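You operate a simulated robot arm through the tools that you are given. There is no shell and no other tool.

Carry out the task below with a simulated robot arm. There is one attempt and no reset: what you move stays moved.

## Task
Light the bar lantern and aim it at square 52.
Fine: mains on, dial at Half; the light covers the square; free the amber lock knob to swing and tilt, and lock it again; T-handle, blue knob, flaps, Flash and plugs stay. Where these are worked on the way, their far stop is far enough and under half their travel is too little: amber lock knob.

The check looks at the end state, three seconds after you hand in, the way a careful person would. Anything else that was tipped, shoved, dropped, spilled or broken makes it a failure. A push-on lid holds only when it is set on centred and level and pressed home; a screw cap is set on level and turned clockwise until tight.

## Robot
A 7-joint arm with a two-finger parallel gripper, fixed in place. Base frame: the origin is at the foot of the arm, x ahead of it, y to its left, z up; the work surface is at about z = 860. Lengths are in mm, angles in rad, forces in N, time in s.
With the tool pointing down near the work surface it reaches from about 240 to 680 mm from the base axis. Its first joint turns from -1.152 to 1.152 rad. Payload 2.4 kg.
The TCP is the grasp point between the finger pads, 30 mm short of the fingertips. In the tool frame z runs along the fingers and y along their closing line. The gripper opens to 94 mm. The fingers are 28 mm wide and 10 mm thick; the gripper's body (50 by 96 mm) begins 55 mm behind the TCP.
Orientation is told as [roll, pitch, yaw] about the base's x, y, z axes, in that order, counted from this pose: with the fingers straight down and closing along the base's y, the tool's x points along the base's -x, its y along +y and its z along -z.

## Interface
- The arm moves only by the tool play_rows. Its argument "motion" is a list of rows, each a list of 2 entries, a list of its own where there are three numbers: the shift along the tool's x, y, z in mm, then the turn, a rotation vector about the tool's x, y, z in rad. In form: [[[tx, ty, tz], [wx, wy, wz]], ...]. A call has 1 to 20 rows; each row shifts and turns the commanded pose from where the row before left it, along the tool's axes as they then stand. "grip" is the finger opening in mm, from 0 to 94, set as the call begins (left out, the last holds). A row lasts 0.2 s, in which the tool goes at most 50 mm and 0.15 rad; a call with a longer step from one row to the next is refused whole, and so is a gripper value outside its range. Where a pose cannot be reached the arm comes as near as it can. A force on the tool above 40 N (or 10 N above the force at the start of the call, whichever is more), or a blocked arm, ends the call early, and 0.2 s more pass. Each finger travels about 153 mm/s and halts on what it meets, pressing with about 42 N; the grip force reading is that of the motor and also rises with nothing between the fingers. The clock runs only during rows and for 0.2 s after the last one: add rows that do not move to give the fingers time. It gives the time, the measured TCP pose, the force on the tool (base axes), the opening and the grip force at its end, in the units of the frame above (readings bear some noise), with the torque about the TCP (base axes, N m) and any sound that the robot's microphone picked up.
- Cameras (640 x 400 px; columns grow to the right, rows downward): "scene" is fixed at [52.6, 498.9, 1460.1]; the picture's right is [-0.44, -0.90, 0.00], its down [-0.51, 0.25, -0.82] and it looks along [0.74, -0.36, -0.57] (base axes); focal length 220 px, centre (320, 200). "wrist" rides on the gripper at [76, 14, -102] in the tool frame; the picture's right is [-0.18, 0.98, 0.00], its down [-0.75, -0.14, -0.64] and it looks along [-0.63, -0.12, 0.77] (tool axes); focal length 243 px, centre (320, 200). There is no depth. A picture from a camera that has moved, and an enlarged one, comes with that camera's place and axes in the base frame and with its lens. The place of the scene camera against the robot may be out by one fixed shift of up to 25 mm in any direction.
- camera(camera): a new picture of that camera. No time passes.
- close_up(camera, box): a new picture of the part [left, top, right, bottom] of that camera's present view, enlarged. No time passes.
- sign_off(): hands the job in; it is judged then, once.

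Places have to be worked out from the pictures, the camera data and where the tool is seen. Open the gripper and draw the arm clear of the work before you hand the job in, unless the task says otherwise.

The tools are called as a command line: name --argument value ..., lists and objects as JSON in quotes. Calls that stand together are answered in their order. play_rows: Moves the arm, as the interface text tells. Its arguments: {"type":"object","properties":{"motion":{"type":"array"},"grip":{"type":"number"}},"required":["motion"]} The other tools are called the same way: camera (camera) takes a picture; close_up (camera, box) takes an enlarged picture of a part of a camera's view; sign_off () hands the job in.

At the start:

```text
time_s: 0.0
tool_pos: [337.1, 192.0, 1331.7]
orientation: [-0.001, 0.0, 0.001]
contact_force: [0.7, 0.1, -0.2]
wrist_torque: [-0.01, 0.03, 0.04]
finger_gap: 94.0
finger_force: 0.2
```

scene: 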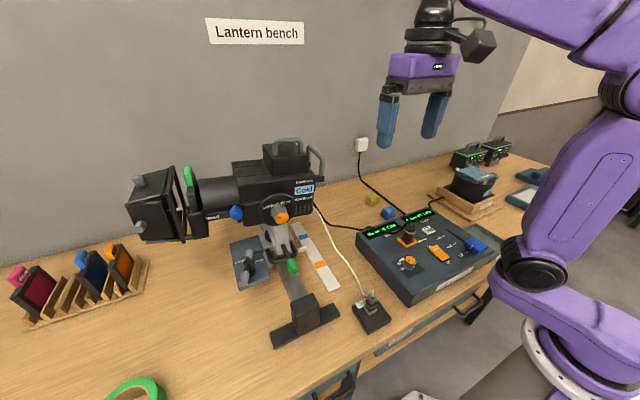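
wrist: 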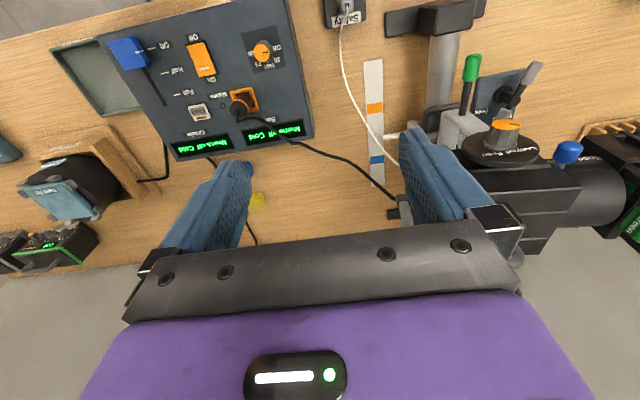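

I start by looking closely at the scene: the lantern, the console, and the target squares.

close_up --camera "scene" --box '[120, 130, 340, 270]'

close_up --camera "scene" --box '[340, 180, 520, 310]'

close_up --camera "wrist" --box '[90, 0, 330, 160]'

close_up --camera "wrist" --box '[380, 0, 640, 170]'

close_up --camera "scene" --box '[220, 200, 400, 350]'

```text
2.86 times, centred on (230, 200) of scene
camera zoom: at [52.6, 498.9, 1460.1], right [-0.44, -0.9, 0.0], down [-0.51, 0.25, -0.82], along [0.74, -0.36, -0.57], focal length 630 px, centre (577, 200)
```

zoom: 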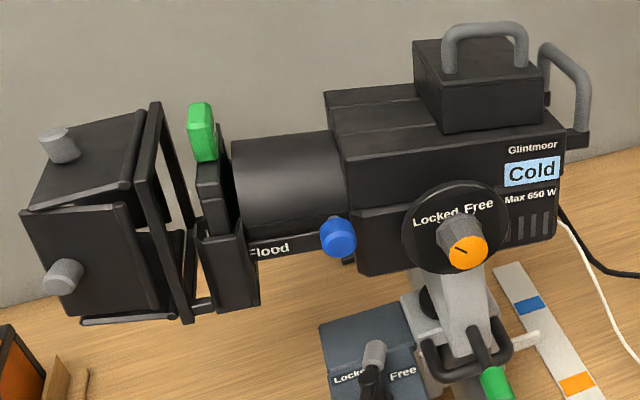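

```text
3.08 times, centred on (430, 245) of scene
camera zoom: at [52.6, 498.9, 1460.1], right [-0.44, -0.9, 0.0], down [-0.51, 0.25, -0.82], along [0.74, -0.36, -0.57], focal length 678 px, centre (-18, 62)
```

zoom: 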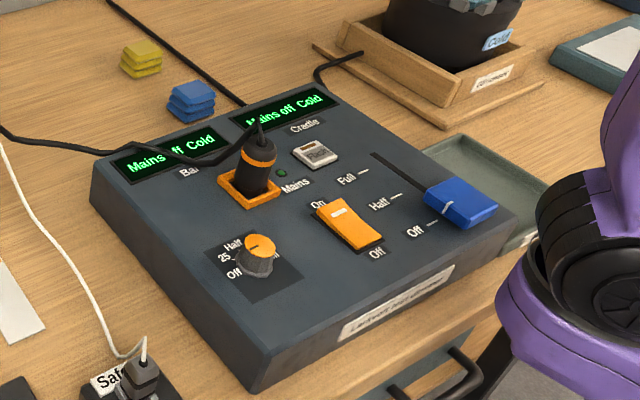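

```text
2.50 times, centred on (210, 80) of wrist
camera zoom: at [259.1, 205.7, 1433.9], right [0.18, 0.98, 0.0], down [0.75, -0.14, 0.64], along [0.63, -0.12, -0.77], focal length 606 px, centre (595, 500)
```

zoom: 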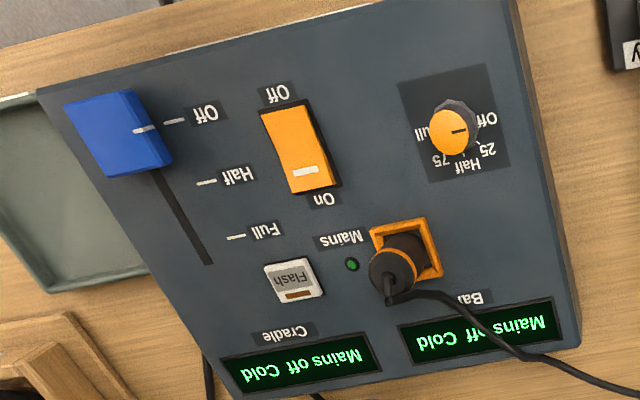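

```text
2.35 times, centred on (510, 85) of wrist
camera zoom: at [259.1, 205.7, 1433.9], right [0.18, 0.98, 0.0], down [0.75, -0.14, 0.64], along [0.63, -0.12, -0.77], focal length 571 px, centre (-127, 471)
```

zoom: 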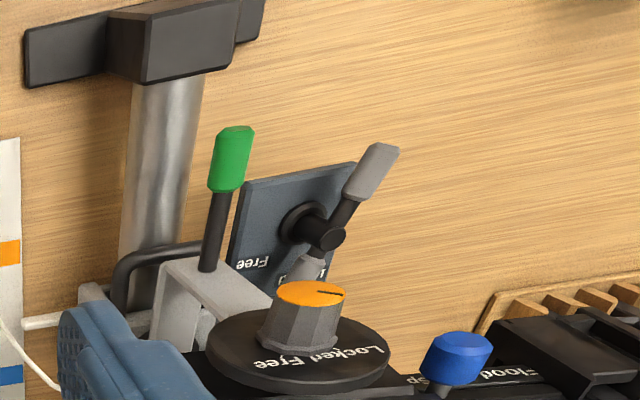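

```text
2.67 times, centred on (310, 275) of scene
camera zoom: at [52.6, 498.9, 1460.1], right [-0.44, -0.9, 0.0], down [-0.51, 0.25, -0.82], along [0.74, -0.36, -0.57], focal length 588 px, centre (347, 0)
```

zoom: 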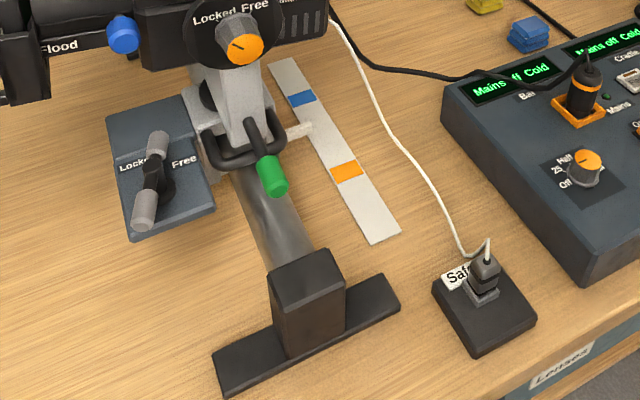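

The amber knob triangulates to about (423, 411, 1137), with the lantern firing toward +y. I can't see the target squares yet, so I turn the wrist camera to face +y and tilt it up to find them.

play_rows --motion '[[[0, 0, 0], [0, 0, -0.15]], [[0, 0, 0], [0, 0, -0.15]], [[0, 0, 0], [0, 0, -0.15]], [[0, 0, 0], [0, 0, -0.15]], [[0, 0, 0], [0, 0, -0.15]], [[0, 0, 0], [0, 0, -0.15]], [[0, 0, 0], [0, 0, -0.15]], [[0, 0, 0], [0, 0, -0.15]], [[0, 0, 0], [0, -0.15, 0]], [[0, 0, 0], [0, -0.15, 0]], [[0, 0, 0], [0, -0.15, 0]], [[0, 0, 0], [0, -0.15, 0]]]'

camera --camera "wrist"

camera --camera "scene"

```text
time_s: 2.6
tool_pos: [336.1, 192.1, 1331.3]
orientation: [-0.001, -0.6, 1.197]
contact_force: [0.2, 0.1, 0.9]
wrist_torque: [0.02, -0.03, 0.01]
finger_gap: 93.9
finger_force: 0.0
```

```text
taken
camera wrist: at [278.1, 84.2, 1372.9], right [-0.86, 0.5, 0.1], down [0.22, 0.19, 0.96], along [0.46, 0.85, -0.27], focal length 243 px, centre (320, 200)
```

wrist: 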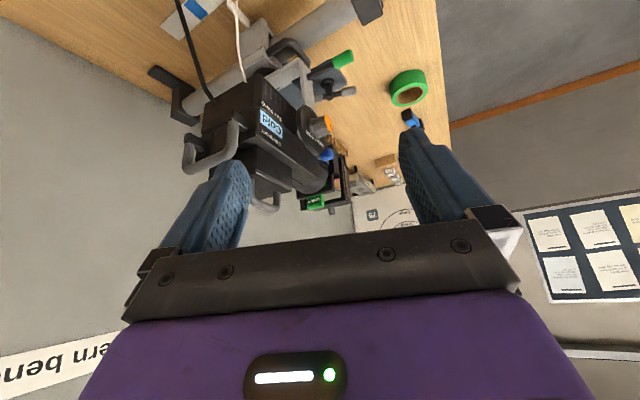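

```text
taken
```

scene: 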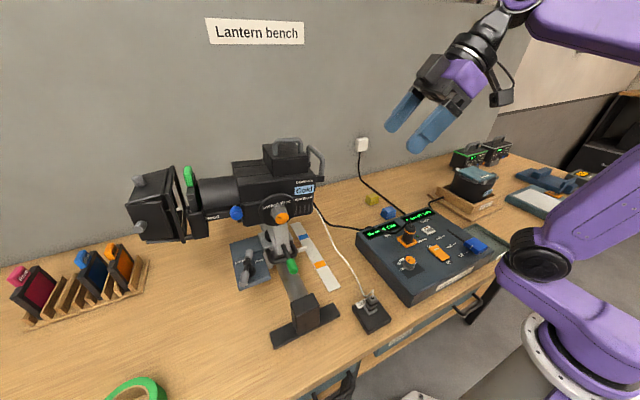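

The picture is upside down (the camera's "down" is world up). There is a white board with numbers beyond the lantern, so I enlarge that part.

close_up --camera "wrist" --box '[300, 120, 440, 240]'

close_up --camera "wrist" --box '[150, 30, 370, 220]'

```text
3.33 times, centred on (370, 180) of wrist
camera zoom: at [278.1, 84.2, 1372.9], right [-0.86, 0.5, 0.1], down [0.22, 0.19, 0.96], along [0.46, 0.85, -0.27], focal length 809 px, centre (153, 267)
```

zoom: 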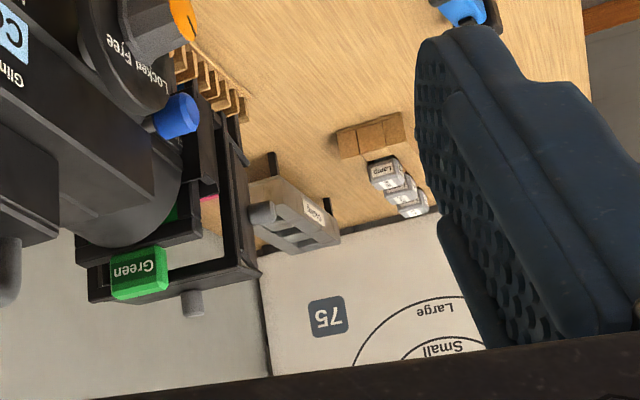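

```text
2.11 times, centred on (260, 125) of wrist
camera zoom: at [278.1, 84.2, 1372.9], right [-0.86, 0.5, 0.1], down [0.22, 0.19, 0.96], along [0.46, 0.85, -0.27], focal length 511 px, centre (446, 358)
```

zoom: 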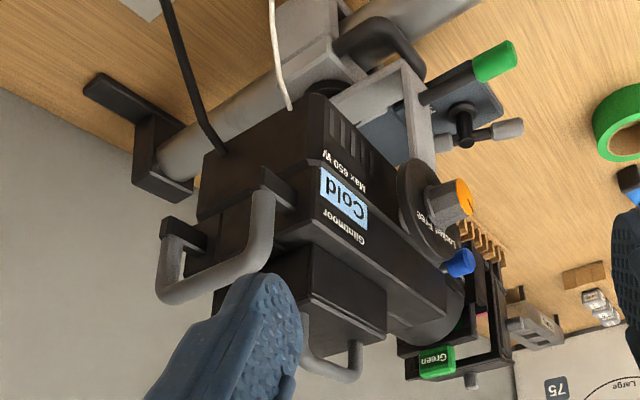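

The board with numbered squares stands past the far (+y) end of the bench, partly hidden by a finger. I raise the tool and tilt it further so that the board shows between the fingers.

play_rows --motion '[[[-22.6, 0, -33], [-0.0565, 0, -0.0825]], [[-22.6, 0, -33], [-0.0565, 0, -0.0825]], [[0, 0, 0], [-0.0565, 0, -0.0825]], [[0, 0, 0], [0, -0.15, 0]], [[0, 0, 0], [0, -0.15, 0]], [[0, 0, 0], [0, -0.15, 0]]]'

camera --camera "wrist"

```text
time_s: 4.0
tool_pos: [337.1, 192.9, 1412.6]
orientation: [0.0, -1.051, 1.5]
contact_force: [0.6, 0.3, -0.2]
wrist_torque: [0.0, 0.01, 0.05]
finger_gap: 93.9
finger_force: 0.0
```

```text
taken
camera wrist: at [311.9, 65.9, 1396.3], right [-0.97, 0.16, 0.16], down [0.13, -0.19, 0.97], along [0.19, 0.97, 0.17], focal length 243 px, centre (320, 200)
```

wrist: 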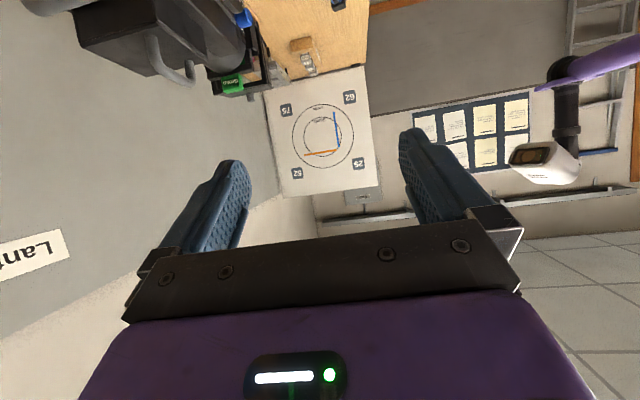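

The whole board is now in view; I enlarge it to read the numbers.

close_up --camera "wrist" --box '[245, 60, 405, 210]'

close_up --camera "wrist" --box '[410, 40, 600, 200]'

close_up --camera "wrist" --box '[20, 0, 320, 110]'

```text
2.67 times, centred on (325, 135) of wrist
camera zoom: at [311.9, 65.9, 1396.3], right [-0.97, 0.16, 0.16], down [0.13, -0.19, 0.97], along [0.19, 0.97, 0.17], focal length 647 px, centre (307, 373)
```

zoom: 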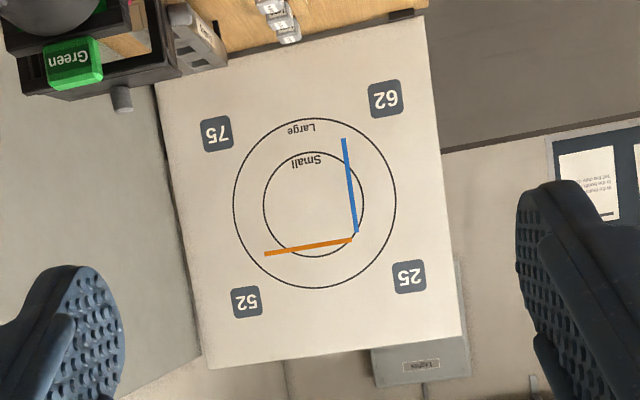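

```text
2.50 times, centred on (505, 120) of wrist
camera zoom: at [311.9, 65.9, 1396.3], right [-0.97, 0.16, 0.16], down [0.13, -0.19, 0.97], along [0.19, 0.97, 0.17], focal length 606 px, centre (-142, 400)
```

zoom: 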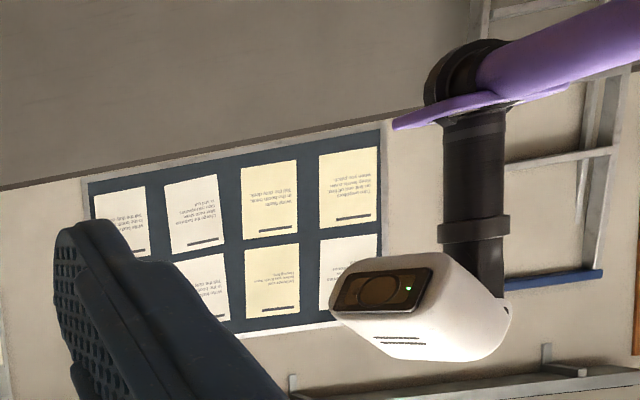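

```text
2.13 times, centred on (170, 55) of wrist
camera zoom: at [311.9, 65.9, 1396.3], right [-0.97, 0.16, 0.16], down [0.13, -0.19, 0.97], along [0.19, 0.97, 0.17], focal length 518 px, centre (640, 509)
```

zoom: 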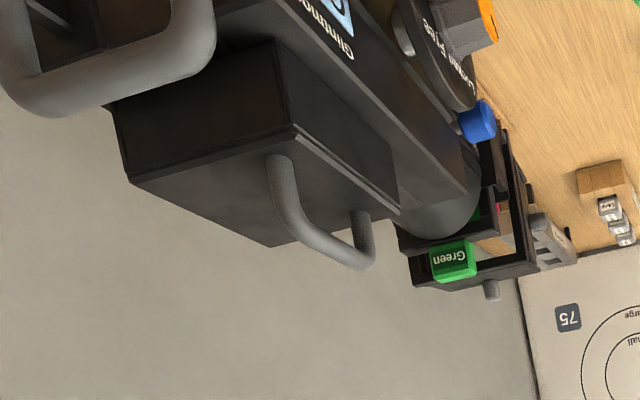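

Reading the board the right way up, looking along +y: 25 is top left, 52 top right (larger x), 62 bottom left and 75 bottom right. The notes on the wall may carry hints, so I enlarge them.

close_up --camera "wrist" --box '[440, 90, 535, 150]'

close_up --camera "wrist" --box '[460, 130, 520, 175]'

close_up --camera "wrist" --box '[410, 100, 470, 145]'

```text
6.67 times, centred on (488, 120) of wrist
camera zoom: at [311.9, 65.9, 1396.3], right [-0.97, 0.16, 0.16], down [0.13, -0.19, 0.97], along [0.19, 0.97, 0.17], focal length 1618 px, centre (-797, 733)
```

zoom: 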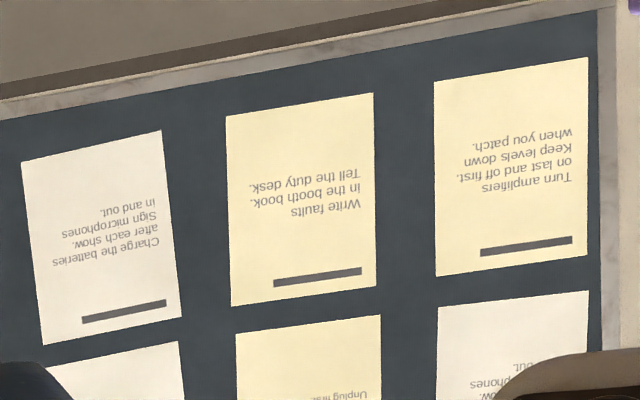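

```text
8.89 times, centred on (490, 152) of wrist
camera zoom: at [311.9, 65.9, 1396.3], right [-0.97, 0.16, 0.16], down [0.13, -0.19, 0.97], along [0.19, 0.97, 0.17], focal length 2157 px, centre (-1191, 622)
```

zoom: 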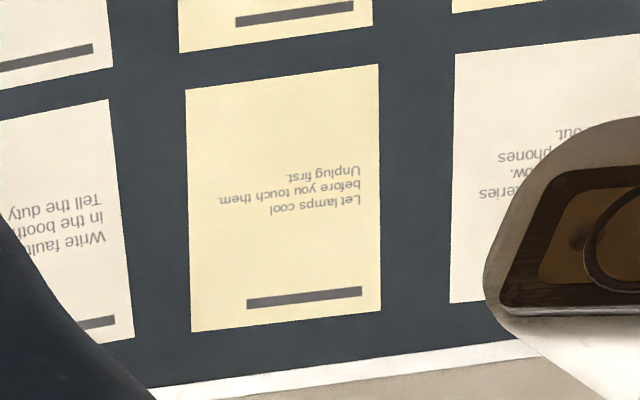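

```text
8.89 times, centred on (440, 122) of wrist
camera zoom: at [311.9, 65.9, 1396.3], right [-0.97, 0.16, 0.16], down [0.13, -0.19, 0.97], along [0.19, 0.97, 0.17], focal length 2157 px, centre (-747, 889)
```

zoom: 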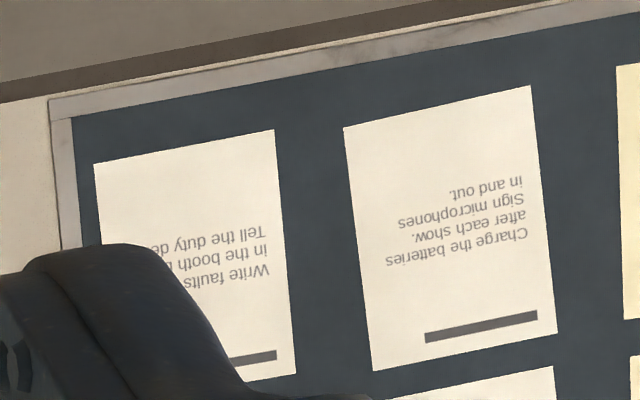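

The notes are only general. I level the tool again and go above the control desk for a closer look at the mains rocker and the amber dial.

play_rows --motion '[[[0, 0, 0], [0, 0.15, 0]], [[0, 0, 0], [0, 0.15, 0]], [[0, 0, 0], [0, 0.15, 0]], [[0, 0, 0], [0, 0.15, 0]], [[0, 0, 0], [0, 0.15, 0]], [[0, 0, 0], [0, 0.15, 0]], [[0, 0, 0], [0, 0.15, 0]], [[0, 0, 0], [0, 0, 0.15]], [[0, 0, 0], [0, 0, 0.15]], [[0, 0, 0], [0, 0, 0.15]], [[0, 0, 0], [0, 0, 0.15]], [[0, 0, 0], [0, 0, 0.15]], [[0, 0, 0], [0, 0, 0.15]], [[0, 0, 0], [0, 0, 0.15]], [[0, 0, 0], [0, 0, 0.15]], [[0, 0, 0], [0, 0, 0.15]], [[0, 0, 0], [0, 0, 0.15]]]'

play_rows --motion '[[[0, -40, 40], [0, 0, 0]], [[0, -30, 40], [0, 0, 0]], [[0, -30, 40], [0, 0, 0]], [[0, -30, 40], [0, 0, 0]], [[0, -20, 40], [0, 0, 0]], [[0, 0, 40], [0, 0, 0]]]'

camera --camera "wrist"

```text
time_s: 7.6
tool_pos: [272.4, 193.8, 1363.0]
orientation: [0.051, -0.002, -0.001]
contact_force: [0.1, -1.3, 1.1]
wrist_torque: [0.02, -0.01, 0.02]
finger_gap: 93.8
finger_force: 0.1
out of reach, approached as far as the arm can: row 5, 6, 7
```

```text
refused: row 1 steps farther than a row can; nothing moved
```

```text
taken
camera wrist: at [193.6, 202.2, 1465.8], right [0.19, 0.98, 0.05], down [0.75, -0.18, 0.64], along [0.63, -0.08, -0.77], focal length 243 px, centre (320, 200)
```

wrist: 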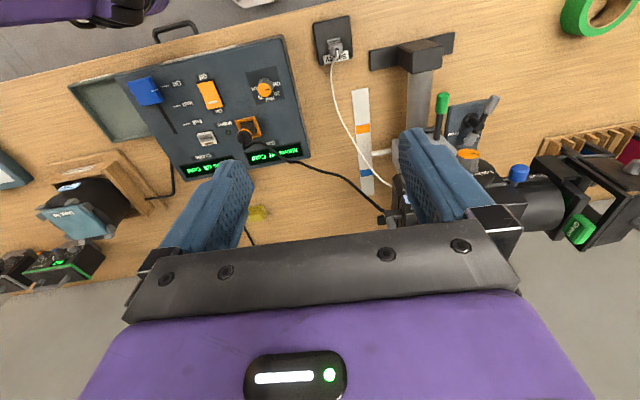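

The last reverse clipped the reach limit, so the tool is now at (272, 194, 1363) with a small roll. I correct the roll and move over the desk at about (300, 30, 1120).

play_rows --motion '[[[-4, -23.4, 34.7], [0.051, 0, 0]], [[-4, -23.4, 34.7], [0, 0, 0]], [[-4, -23.4, 34.7], [0, 0, 0]], [[-4, -23.4, 34.7], [0, 0, 0]], [[-4, -23.4, 34.7], [0, 0, 0]], [[-4, -23.4, 34.7], [0, 0, 0]], [[-4, -23.4, 34.7], [0, 0, 0]], [[0, 0, 0], [0, 0, 0]]]'

camera --camera "wrist"

camera --camera "scene"

```text
time_s: 9.4
tool_pos: [299.9, 31.5, 1119.8]
orientation: [-0.001, -0.003, 0.001]
contact_force: [-0.3, -0.6, 0.5]
wrist_torque: [0.0, 0.01, 0.0]
finger_gap: 94.0
finger_force: 0.1
```

```text
taken
camera wrist: at [221.2, 45.6, 1221.3], right [0.18, 0.98, 0.0], down [0.75, -0.14, 0.65], along [0.63, -0.12, -0.76], focal length 243 px, centre (320, 200)
```

wrist: 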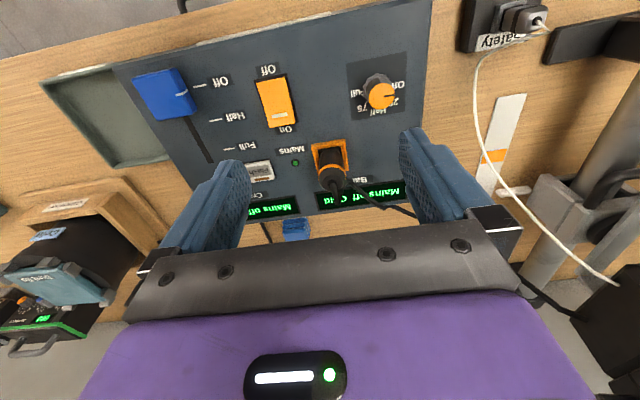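

```text
taken
```

scene: 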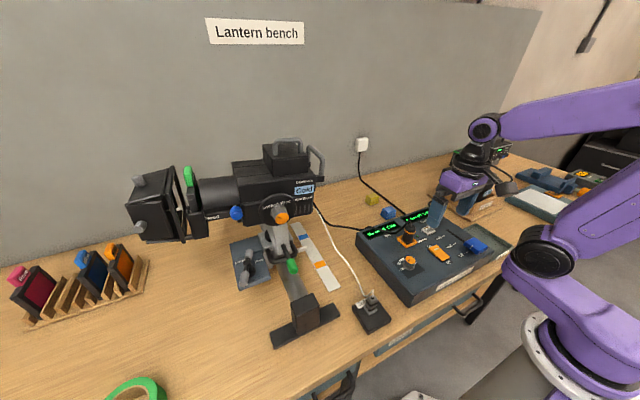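

Now I can see the desk well. I enlarge the rocker and dial region.

close_up --camera "wrist" --box '[240, 50, 320, 135]'

close_up --camera "wrist" --box '[340, 45, 430, 130]'

close_up --camera "wrist" --box '[180, 0, 440, 170]'

close_up --camera "scene" --box '[380, 220, 470, 290]'

```text
4.71 times, centred on (280, 92) of wrist
camera zoom: at [221.2, 45.6, 1221.3], right [0.18, 0.98, 0.0], down [0.75, -0.14, 0.65], along [0.63, -0.12, -0.76], focal length 1142 px, centre (508, 706)
```

zoom: 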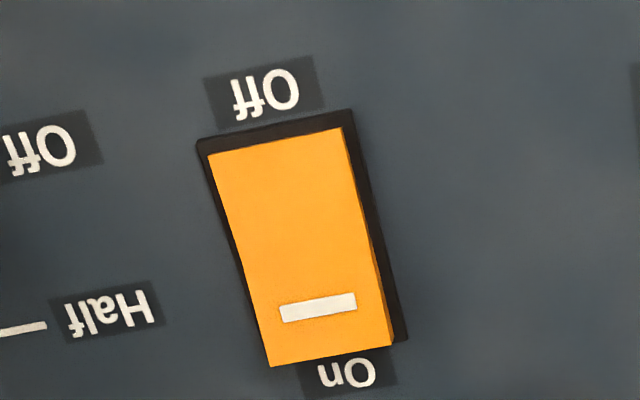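

```text
4.71 times, centred on (385, 88) of wrist
camera zoom: at [221.2, 45.6, 1221.3], right [0.18, 0.98, 0.0], down [0.75, -0.14, 0.65], along [0.63, -0.12, -0.76], focal length 1142 px, centre (14, 729)
```

zoom: 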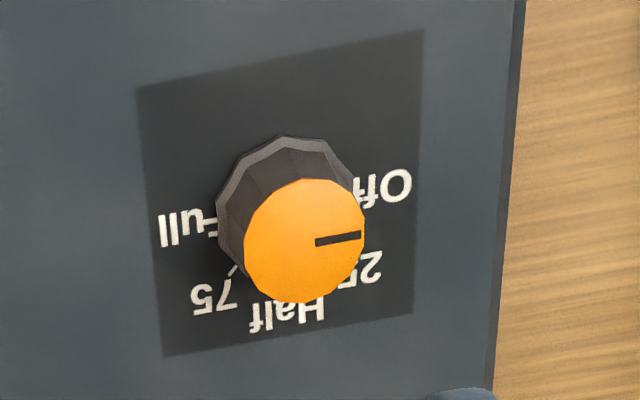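

```text
2.35 times, centred on (310, 85) of wrist
camera zoom: at [221.2, 45.6, 1221.3], right [0.18, 0.98, 0.0], down [0.75, -0.14, 0.65], along [0.63, -0.12, -0.76], focal length 571 px, centre (344, 471)
```

zoom: 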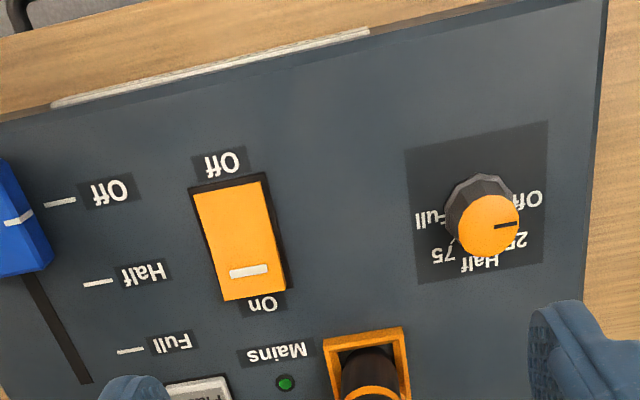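

```text
5.71 times, centred on (425, 255) of scene
camera zoom: at [52.6, 498.9, 1460.1], right [-0.44, -0.9, 0.0], down [-0.51, 0.25, -0.82], along [0.74, -0.36, -0.57], focal length 1260 px, centre (-280, -114)
```

zoom: 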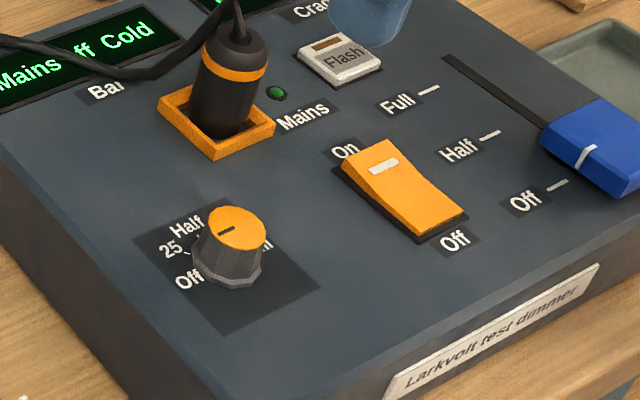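

The rocker's On end is raised and it spans x≈281–331 at y≈-22, with the raised end near z≈933. The dial top is about (312, 95, 956). I close the fingers and hover above the On end of the rocker.

play_rows --motion '[[[-8, -13.4, 30], [0, 0, 0]], [[-8, -13.4, 30], [0, 0, 0]], [[-8, -13.4, 30], [0, 0, 0]], [[-8, -13.4, 26], [0, 0, 0]], [[0, 0, 0], [0, 0, 0]]]' --grip 0

camera --camera "wrist"

close_up --camera "scene" --box '[380, 180, 500, 280]'

```text
time_s: 10.6
tool_pos: [332.4, -22.6, 1002.8]
orientation: [-0.001, -0.003, 0.001]
contact_force: [0.0, -0.1, -0.3]
wrist_torque: [0.0, 0.01, 0.0]
finger_gap: 0.3
finger_force: 32.3
```

```text
taken
camera wrist: at [254.1, -9.3, 1104.5], right [0.18, 0.98, 0.0], down [0.75, -0.14, 0.64], along [0.63, -0.12, -0.76], focal length 243 px, centre (320, 200)
```

wrist: 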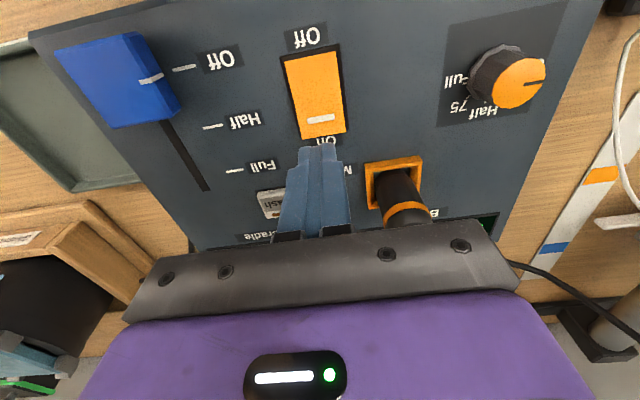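

```text
4.00 times, centred on (440, 230) of scene
camera zoom: at [52.6, 498.9, 1460.1], right [-0.44, -0.9, 0.0], down [-0.51, 0.25, -0.82], along [0.74, -0.36, -0.57], focal length 882 px, centre (-160, 80)
```

zoom: 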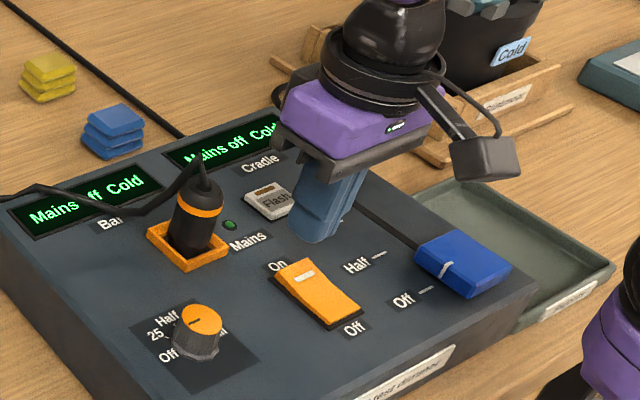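

The fingertips are 40 mm above the On end and clear of the Flash button. I go down in small steps to press the On end.

play_rows --motion '[[[0, 0, 15], [0, 0, 0]], [[0, 0, 12], [0, 0, 0]], [[0, 0, 3], [0, 0, 0]], [[0, 0, 3], [0, 0, 0]], [[0, 0, 3], [0, 0, 0]], [[0, 0, 3], [0, 0, 0]], [[0, 0, 3], [0, 0, 0]]]'

close_up --camera "scene" --box '[380, 180, 500, 280]'

```text
time_s: 11.9
tool_pos: [333.1, -20.5, 966.6]
orientation: [0.001, -0.003, -0.001]
contact_force: [-4.7, 0.6, 17.9]
wrist_torque: [0.01, 0.37, -0.05]
finger_gap: 0.0
finger_force: 32.9
stopped in row 6: the force on the tool passed its limit at 55 N (the readings are from after the stop); the commanded pose is now the measured one
```

```text
4.00 times, centred on (440, 230) of scene
camera zoom: at [52.3, 498.9, 1460.1], right [-0.44, -0.9, 0.0], down [-0.51, 0.25, -0.82], along [0.74, -0.36, -0.57], focal length 882 px, centre (-160, 80)
```

zoom: 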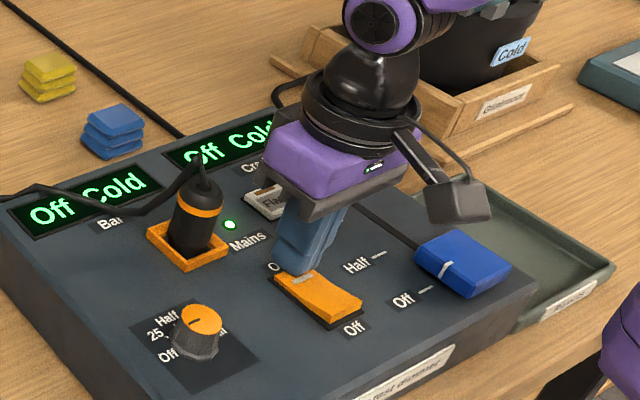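

The mains lamp lit and both displays dropped "Mains off", so the rocker is on. I lift away and move over the dial with the gripper part open and yawed +45°, so that a 90° turn stays symmetric.

play_rows --motion '[[[0, 0, -20], [0, 0, 0]], [[0, 0, -40], [0, 0, 0]], [[5, 29, -10], [0, 0, -0.13]], [[5, 29, 0], [0, 0, -0.13]], [[5, 29, 0], [0, 0, -0.13]], [[5, 29, 0], [0, 0, -0.13]], [[0, 0, 0], [0, 0, -0.13]], [[0, 0, 0], [0, 0, -0.13]], [[0, 0, 0], [0, 0, 0]]]' --grip 60

camera --camera "wrist"

close_up --camera "scene" --box '[350, 180, 490, 290]'

```text
time_s: 13.9
tool_pos: [292.6, 86.7, 1037.0]
orientation: [-0.003, -0.003, 0.781]
contact_force: [-0.6, 0.1, 1.1]
wrist_torque: [-0.01, 0.02, -0.01]
finger_gap: 60.0
finger_force: 0.1
```

```text
taken
camera wrist: at [225.9, 42.5, 1139.3], right [-0.56, 0.83, 0.0], down [0.63, 0.43, 0.65], along [0.53, 0.36, -0.76], focal length 243 px, centre (320, 200)
```

wrist: 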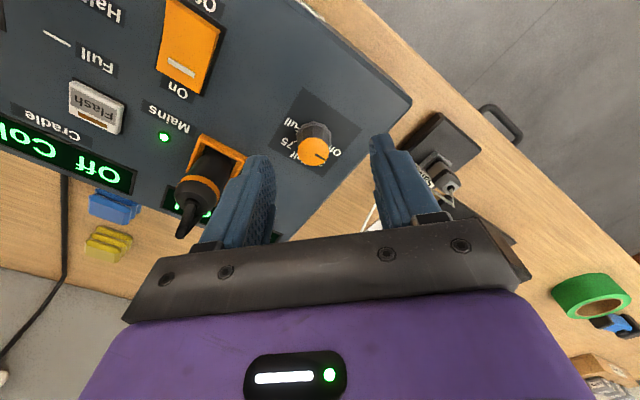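

```text
3.64 times, centred on (420, 235) of scene
camera zoom: at [52.6, 498.9, 1460.1], right [-0.44, -0.9, 0.0], down [-0.51, 0.25, -0.82], along [0.74, -0.36, -0.57], focal length 802 px, centre (-44, 73)
```

zoom: 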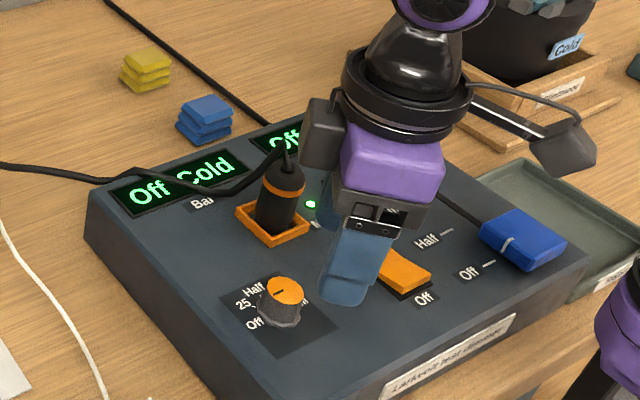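

From this new view the dial top fits (312, 95, 954). I move the TCP over it, correcting for the rotated tool axes, and descend around the knob.

play_rows --motion '[[[-20, -7.4, 0], [0, 0, 0]], [[0, 0, 25], [0, 0, 0]], [[0, 0, 20], [0, 0, 0]], [[0, 0, 15], [0, 0, 0]], [[0, 0, 8], [0, 0, 0]], [[0, 0, 0], [0, 0, 0]]]'

camera --camera "wrist"

close_up --camera "scene" --box '[370, 210, 470, 290]'

```text
time_s: 15.3
tool_pos: [311.2, 96.7, 968.3]
orientation: [-0.003, -0.004, 0.779]
contact_force: [0.3, 1.2, -0.2]
wrist_torque: [-0.01, -0.01, -0.01]
finger_gap: 60.2
finger_force: 0.0
```

```text
taken
camera wrist: at [245.4, 51.4, 1070.9], right [-0.56, 0.83, 0.0], down [0.63, 0.43, 0.65], along [0.54, 0.36, -0.76], focal length 243 px, centre (320, 200)
```

wrist: 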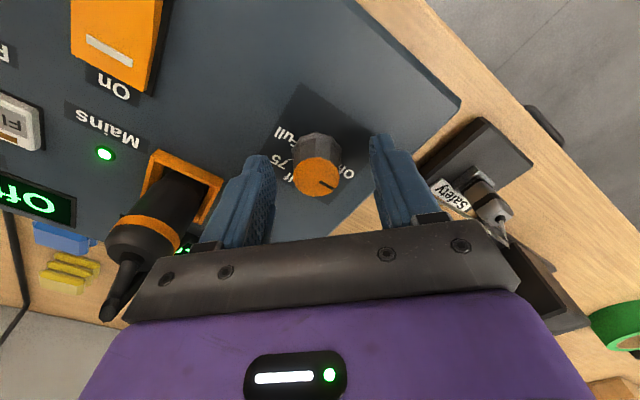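

```text
5.00 times, centred on (420, 250) of scene
camera zoom: at [52.6, 498.9, 1460.1], right [-0.44, -0.9, 0.0], down [-0.51, 0.25, -0.82], along [0.74, -0.36, -0.57], focal length 1102 px, centre (-180, -50)
```

zoom: 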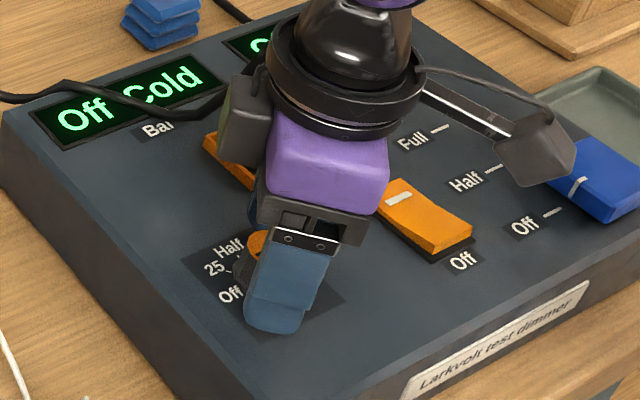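

The knob is centred between the fingers (column ~317 against the tool axis at 320). I lower 4 mm more and close on it.

play_rows --motion '[[[0, 0, 4], [0, 0, 0]], [[0, 0, 0], [0, 0, 0]]]'

play_rows --motion '[[[0, 0, 0], [0, 0, 0]], [[0, 0, 0], [0, 0, 0]], [[0, 0, 0], [0, 0, 0]]]' --grip 10

camera --camera "wrist"

```text
time_s: 15.9
tool_pos: [311.0, 94.6, 965.2]
orientation: [-0.003, -0.003, 0.78]
contact_force: [0.0, 0.5, 0.2]
wrist_torque: [0.03, 0.0, -0.02]
finger_gap: 60.1
finger_force: 0.0
```

```text
time_s: 16.9
tool_pos: [312.9, 93.5, 964.8]
orientation: [-0.006, -0.005, 0.778]
contact_force: [6.0, -5.4, -5.0]
wrist_torque: [-0.47, -0.12, -0.03]
finger_gap: 28.1
finger_force: 45.3
stopped in row 3: the force on the tool passed its limit at 41 N (the readings are from after the stop); the commanded pose is now the measured one
```

```text
taken
camera wrist: at [246.5, 49.9, 1067.0], right [-0.56, 0.83, 0.0], down [0.63, 0.43, 0.65], along [0.54, 0.36, -0.76], focal length 243 px, centre (320, 200)
```

wrist: 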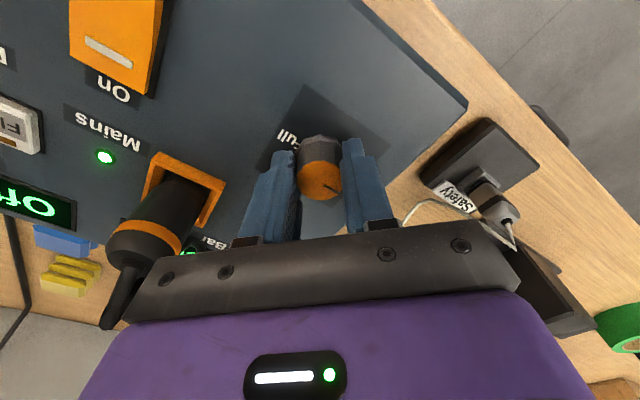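

The fingers hold the knob at 28 mm. I turn it clockwise (seen from above) in small steps, 0.8 rad first.

play_rows --motion '[[[0, 0, 0], [0, 0, 0.1]], [[0, 0, 0], [0, 0, 0.1]], [[0, 0, 0], [0, 0, 0.1]], [[0, 0, 0], [0, 0, 0.1]], [[0, 0, 0], [0, 0, 0.1]], [[0, 0, 0], [0, 0, 0.1]], [[0, 0, 0], [0, 0, 0.1]], [[0, 0, 0], [0, 0, 0.1]]]'

close_up --camera "wrist" --box '[230, 80, 410, 230]'

close_up --camera "scene" --box '[350, 180, 490, 290]'

```text
time_s: 18.7
tool_pos: [314.0, 95.1, 965.0]
orientation: [0.002, -0.007, -0.025]
contact_force: [0.7, 5.6, 0.0]
wrist_torque: [0.09, 0.72, 0.01]
finger_gap: 28.3
finger_force: 45.5
```

```text
2.67 times, centred on (320, 155) of wrist
camera zoom: at [234.5, 110.3, 1067.0], right [0.21, 0.98, 0.0], down [0.75, -0.16, 0.65], along [0.63, -0.13, -0.76], focal length 647 px, centre (320, 320)
```

zoom: 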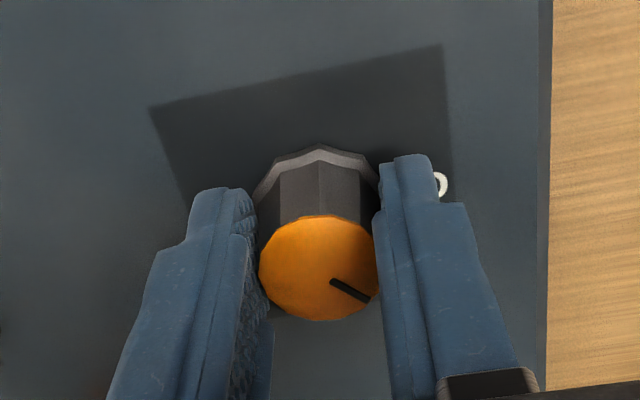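

```text
3.64 times, centred on (420, 235) of scene
camera zoom: at [52.7, 499.0, 1460.0], right [-0.44, -0.9, 0.0], down [-0.51, 0.25, -0.82], along [0.74, -0.36, -0.57], focal length 802 px, centre (-44, 73)
```

zoom: 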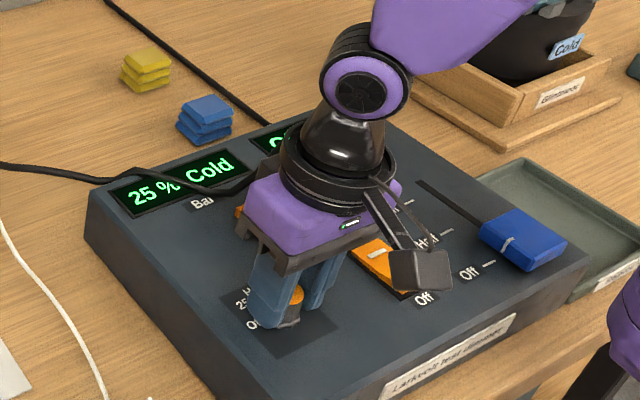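

The display now reads 25 %. I continue turning another quarter-range toward Half.

play_rows --motion '[[[0, 0, 0], [0, 0, 0.1]], [[0, 0, 0], [0, 0, 0.1]], [[0, 0, 0], [0, 0, 0.1]], [[0, 0, 0], [0, 0, 0.1]], [[0, 0, 0], [0, 0, 0.1]], [[0, 0, 0], [0, 0, 0.1]], [[0, 0, 0], [0, 0, 0.1]], [[0, 0, 0], [0, 0, 0.08]]]'

close_up --camera "wrist" --box '[230, 80, 410, 230]'

close_up --camera "scene" --box '[350, 180, 490, 290]'

```text
time_s: 20.5
tool_pos: [313.0, 95.0, 964.4]
orientation: [0.007, -0.006, -0.803]
contact_force: [-2.9, 32.3, -17.0]
wrist_torque: [0.68, -0.01, 0.07]
finger_gap: 28.0
finger_force: 45.0
```

```text
2.67 times, centred on (320, 155) of wrist
camera zoom: at [268.0, 160.1, 1067.2], right [0.84, 0.55, 0.01], down [0.42, -0.64, 0.65], along [0.36, -0.54, -0.76], focal length 647 px, centre (320, 320)
```

zoom: 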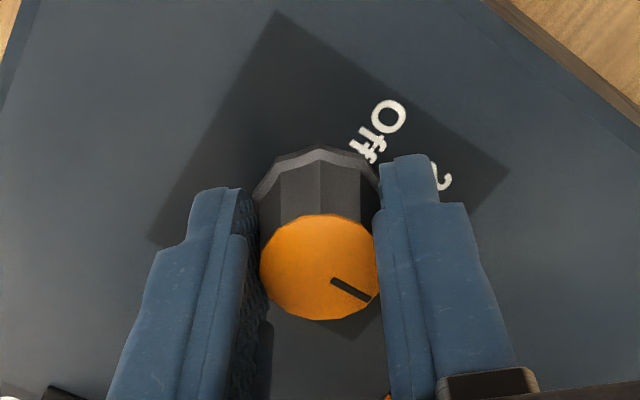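

```text
3.64 times, centred on (420, 235) of scene
camera zoom: at [52.7, 499.8, 1459.7], right [-0.44, -0.9, 0.0], down [-0.51, 0.25, -0.82], along [0.74, -0.36, -0.57], focal length 802 px, centre (-44, 73)
```

zoom: 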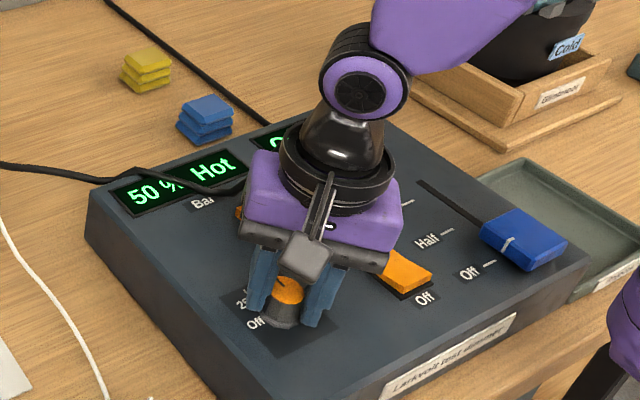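

The display shows 50 %, and the lamp already reads Hot, so I'll only touch handle and knob. I open the fingers and lift straight up.

play_rows --motion '[[[0, 0, 0], [0, 0, 0]], [[0, 0, 0], [0, 0, 0]]]' --grip 60

play_rows --motion '[[[0, 0, -20], [0, 0, 0]], [[0, 0, -40], [0, 0, 0]], [[0, 0, -45], [0, 0, 0]], [[0, 0, -45], [0, 0, 0]], [[0, 0, 0], [0, 0, 0]]]'

close_up --camera "scene" --box '[350, 180, 490, 290]'

camera --camera "scene"

camera --camera "wrist"

```text
time_s: 21.1
tool_pos: [312.3, 93.7, 965.5]
orientation: [0.004, -0.007, -0.803]
contact_force: [-0.4, -0.9, 0.6]
wrist_torque: [0.0, 0.04, 0.0]
finger_gap: 60.0
finger_force: 0.1
```

```text
time_s: 22.3
tool_pos: [312.2, 93.7, 1114.5]
orientation: [0.004, -0.005, -0.801]
contact_force: [0.7, -0.3, 1.6]
wrist_torque: [0.02, -0.01, 0.0]
finger_gap: 60.1
finger_force: 0.0
```

```text
3.64 times, centred on (420, 235) of scene
camera zoom: at [52.6, 498.9, 1460.1], right [-0.44, -0.9, 0.0], down [-0.51, 0.25, -0.82], along [0.74, -0.36, -0.57], focal length 802 px, centre (-44, 73)
```

zoom: 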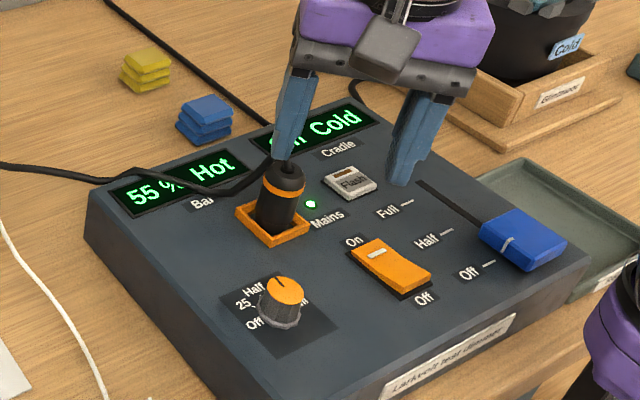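

```text
taken
```

scene: 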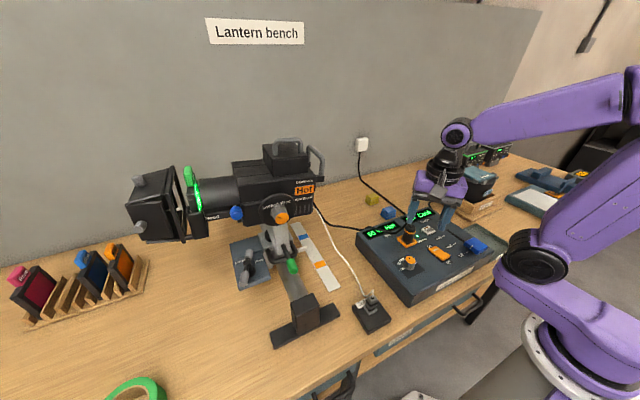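

```text
taken
camera wrist: at [266.8, 157.5, 1216.9], right [0.83, 0.55, 0.01], down [0.42, -0.64, 0.65], along [0.36, -0.54, -0.76], focal length 243 px, centre (320, 200)
```

wrist: 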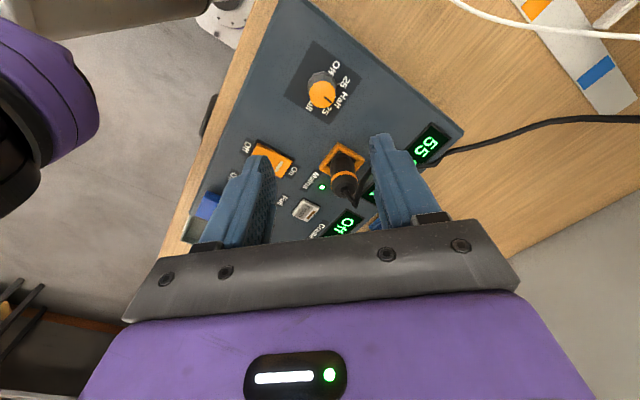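

After release the display reads 55 %, so the knob sits slightly past Half. I look at the pointer closely.

close_up --camera "wrist" --box '[280, 50, 370, 130]'

close_up --camera "scene" --box '[360, 210, 440, 275]'

```text
5.00 times, centred on (325, 90) of wrist
camera zoom: at [266.8, 157.5, 1216.9], right [0.83, 0.55, 0.01], down [0.42, -0.64, 0.65], along [0.36, -0.54, -0.76], focal length 1213 px, centre (295, 750)
```

zoom: 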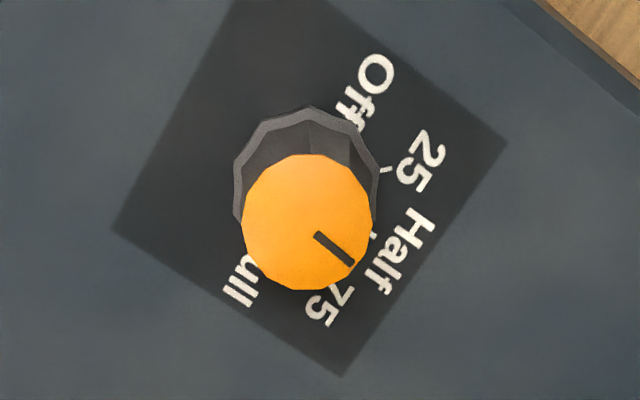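

```text
6.15 times, centred on (400, 242) of scene
camera zoom: at [52.6, 498.9, 1460.1], right [-0.44, -0.9, 0.0], down [-0.51, 0.25, -0.82], along [0.74, -0.36, -0.57], focal length 1356 px, centre (-172, -62)
```

zoom: 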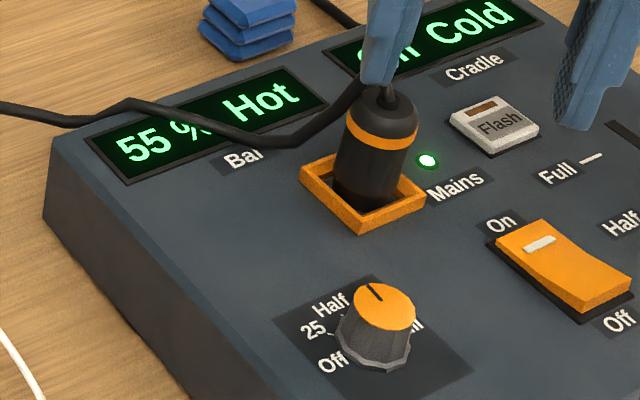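

The pointer is a few degrees past the Half tick. I go back down at the same yaw, grip the knob again and turn it back slightly.

play_rows --motion '[[[0, 0, 40], [0, 0, 0]], [[0, 0, 40], [0, 0, 0]], [[0, 0, 35], [0, 0, 0]], [[0, 0, 20], [0, 0, 0]], [[0, 1, 14], [0, 0, 0]], [[0, 0, 0], [0, 0, 0]]]'

play_rows --motion '[[[0, 0, 0], [0, 0, 0]], [[0, 0, 0], [0, 0, 0]]]' --grip 22

close_up --camera "scene" --box '[350, 180, 490, 290]'

```text
time_s: 23.7
tool_pos: [313.4, 94.5, 966.0]
orientation: [0.005, -0.005, -0.801]
contact_force: [-0.1, 0.2, 1.0]
wrist_torque: [0.01, 0.02, 0.0]
finger_gap: 59.9
finger_force: 0.1
```

```text
time_s: 24.3
tool_pos: [314.9, 95.0, 965.6]
orientation: [0.007, -0.004, -0.8]
contact_force: [4.1, 3.4, -9.7]
wrist_torque: [0.15, -0.23, -0.01]
finger_gap: 28.9
finger_force: 44.9
```

```text
3.64 times, centred on (420, 235) of scene
camera zoom: at [52.8, 499.0, 1460.0], right [-0.44, -0.9, 0.0], down [-0.51, 0.25, -0.82], along [0.74, -0.36, -0.57], focal length 802 px, centre (-44, 73)
```

zoom: 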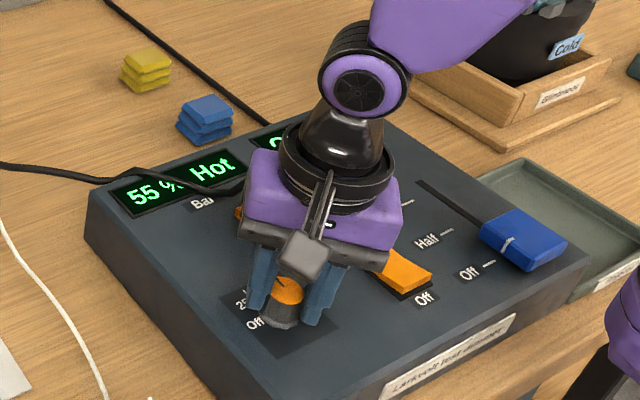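

The knob is held again at 55 %. I turn it back by 0.1 rad and check the reading.

play_rows --motion '[[[0, 0, 0], [0, 0, -0.04]], [[0, 0, 0], [0, 0, -0.04]], [[0, 0, 0], [0, 0, -0.03]], [[0, 0, 0], [0, 0, 0]]]'

close_up --camera "scene" --box '[350, 180, 490, 290]'

```text
time_s: 25.3
tool_pos: [314.1, 95.3, 966.4]
orientation: [0.006, -0.005, -0.689]
contact_force: [5.0, 8.7, -12.0]
wrist_torque: [0.44, 0.02, 0.01]
finger_gap: 28.5
finger_force: 44.8
```

```text
3.64 times, centred on (420, 235) of scene
camera zoom: at [52.9, 499.2, 1460.0], right [-0.44, -0.9, 0.0], down [-0.51, 0.25, -0.82], along [0.74, -0.36, -0.57], focal length 802 px, centre (-44, 73)
```

zoom: 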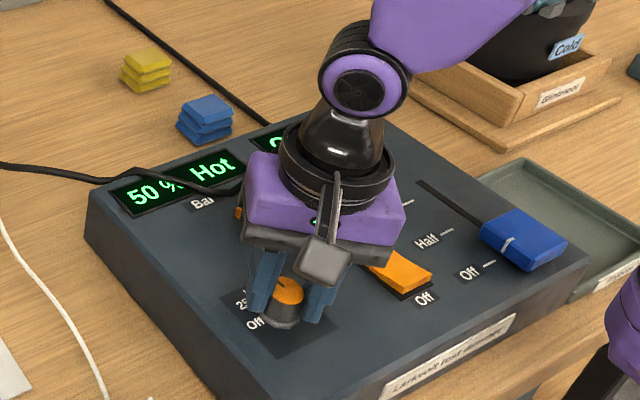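

The display reads 50 % now. I release, lift, and check that it stays there.

play_rows --motion '[[[0, 0, 0], [0, 0, 0]], [[0, 0, 0], [0, 0, 0]]]' --grip 60

play_rows --motion '[[[0, 0, -20], [0, 0, 0]], [[0, 0, -40], [0, 0, 0]], [[0, 0, -45], [0, 0, 0]], [[0, 0, -45], [0, 0, 0]], [[0, 0, -45], [0, 0, 0]], [[0, 0, 0], [0, 0, 0]]]'

close_up --camera "scene" --box '[360, 210, 440, 275]'

camera --camera "wrist"

```text
time_s: 25.9
tool_pos: [312.7, 95.2, 965.8]
orientation: [0.004, -0.005, -0.692]
contact_force: [0.3, 0.4, 0.4]
wrist_torque: [0.02, -0.04, -0.01]
finger_gap: 59.7
finger_force: 0.0
```

```text
time_s: 27.3
tool_pos: [312.2, 94.4, 1162.0]
orientation: [0.007, -0.004, -0.692]
contact_force: [0.5, 0.7, 0.3]
wrist_torque: [-0.02, 0.01, 0.0]
finger_gap: 60.1
finger_force: 0.0
```

```text
6.15 times, centred on (400, 242) of scene
camera zoom: at [52.6, 498.9, 1460.1], right [-0.44, -0.9, 0.0], down [-0.51, 0.25, -0.82], along [0.74, -0.36, -0.57], focal length 1356 px, centre (-172, -62)
```

zoom: 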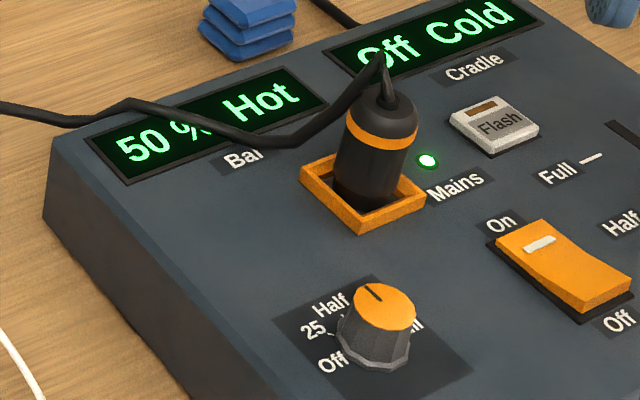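

```text
taken
camera wrist: at [259.9, 153.7, 1264.0], right [0.77, 0.64, 0.01], down [0.49, -0.59, 0.65], along [0.42, -0.49, -0.76], focal length 243 px, centre (320, 200)
```

wrist: 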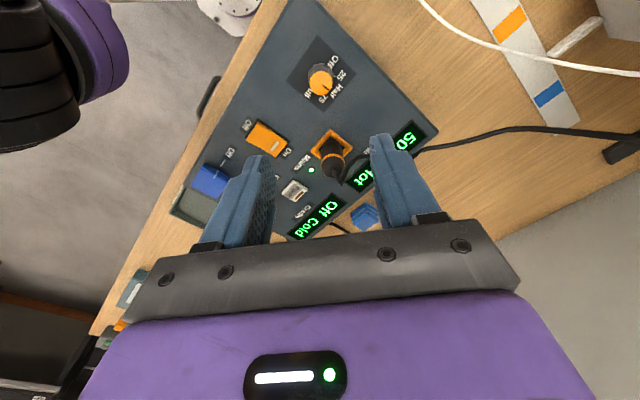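

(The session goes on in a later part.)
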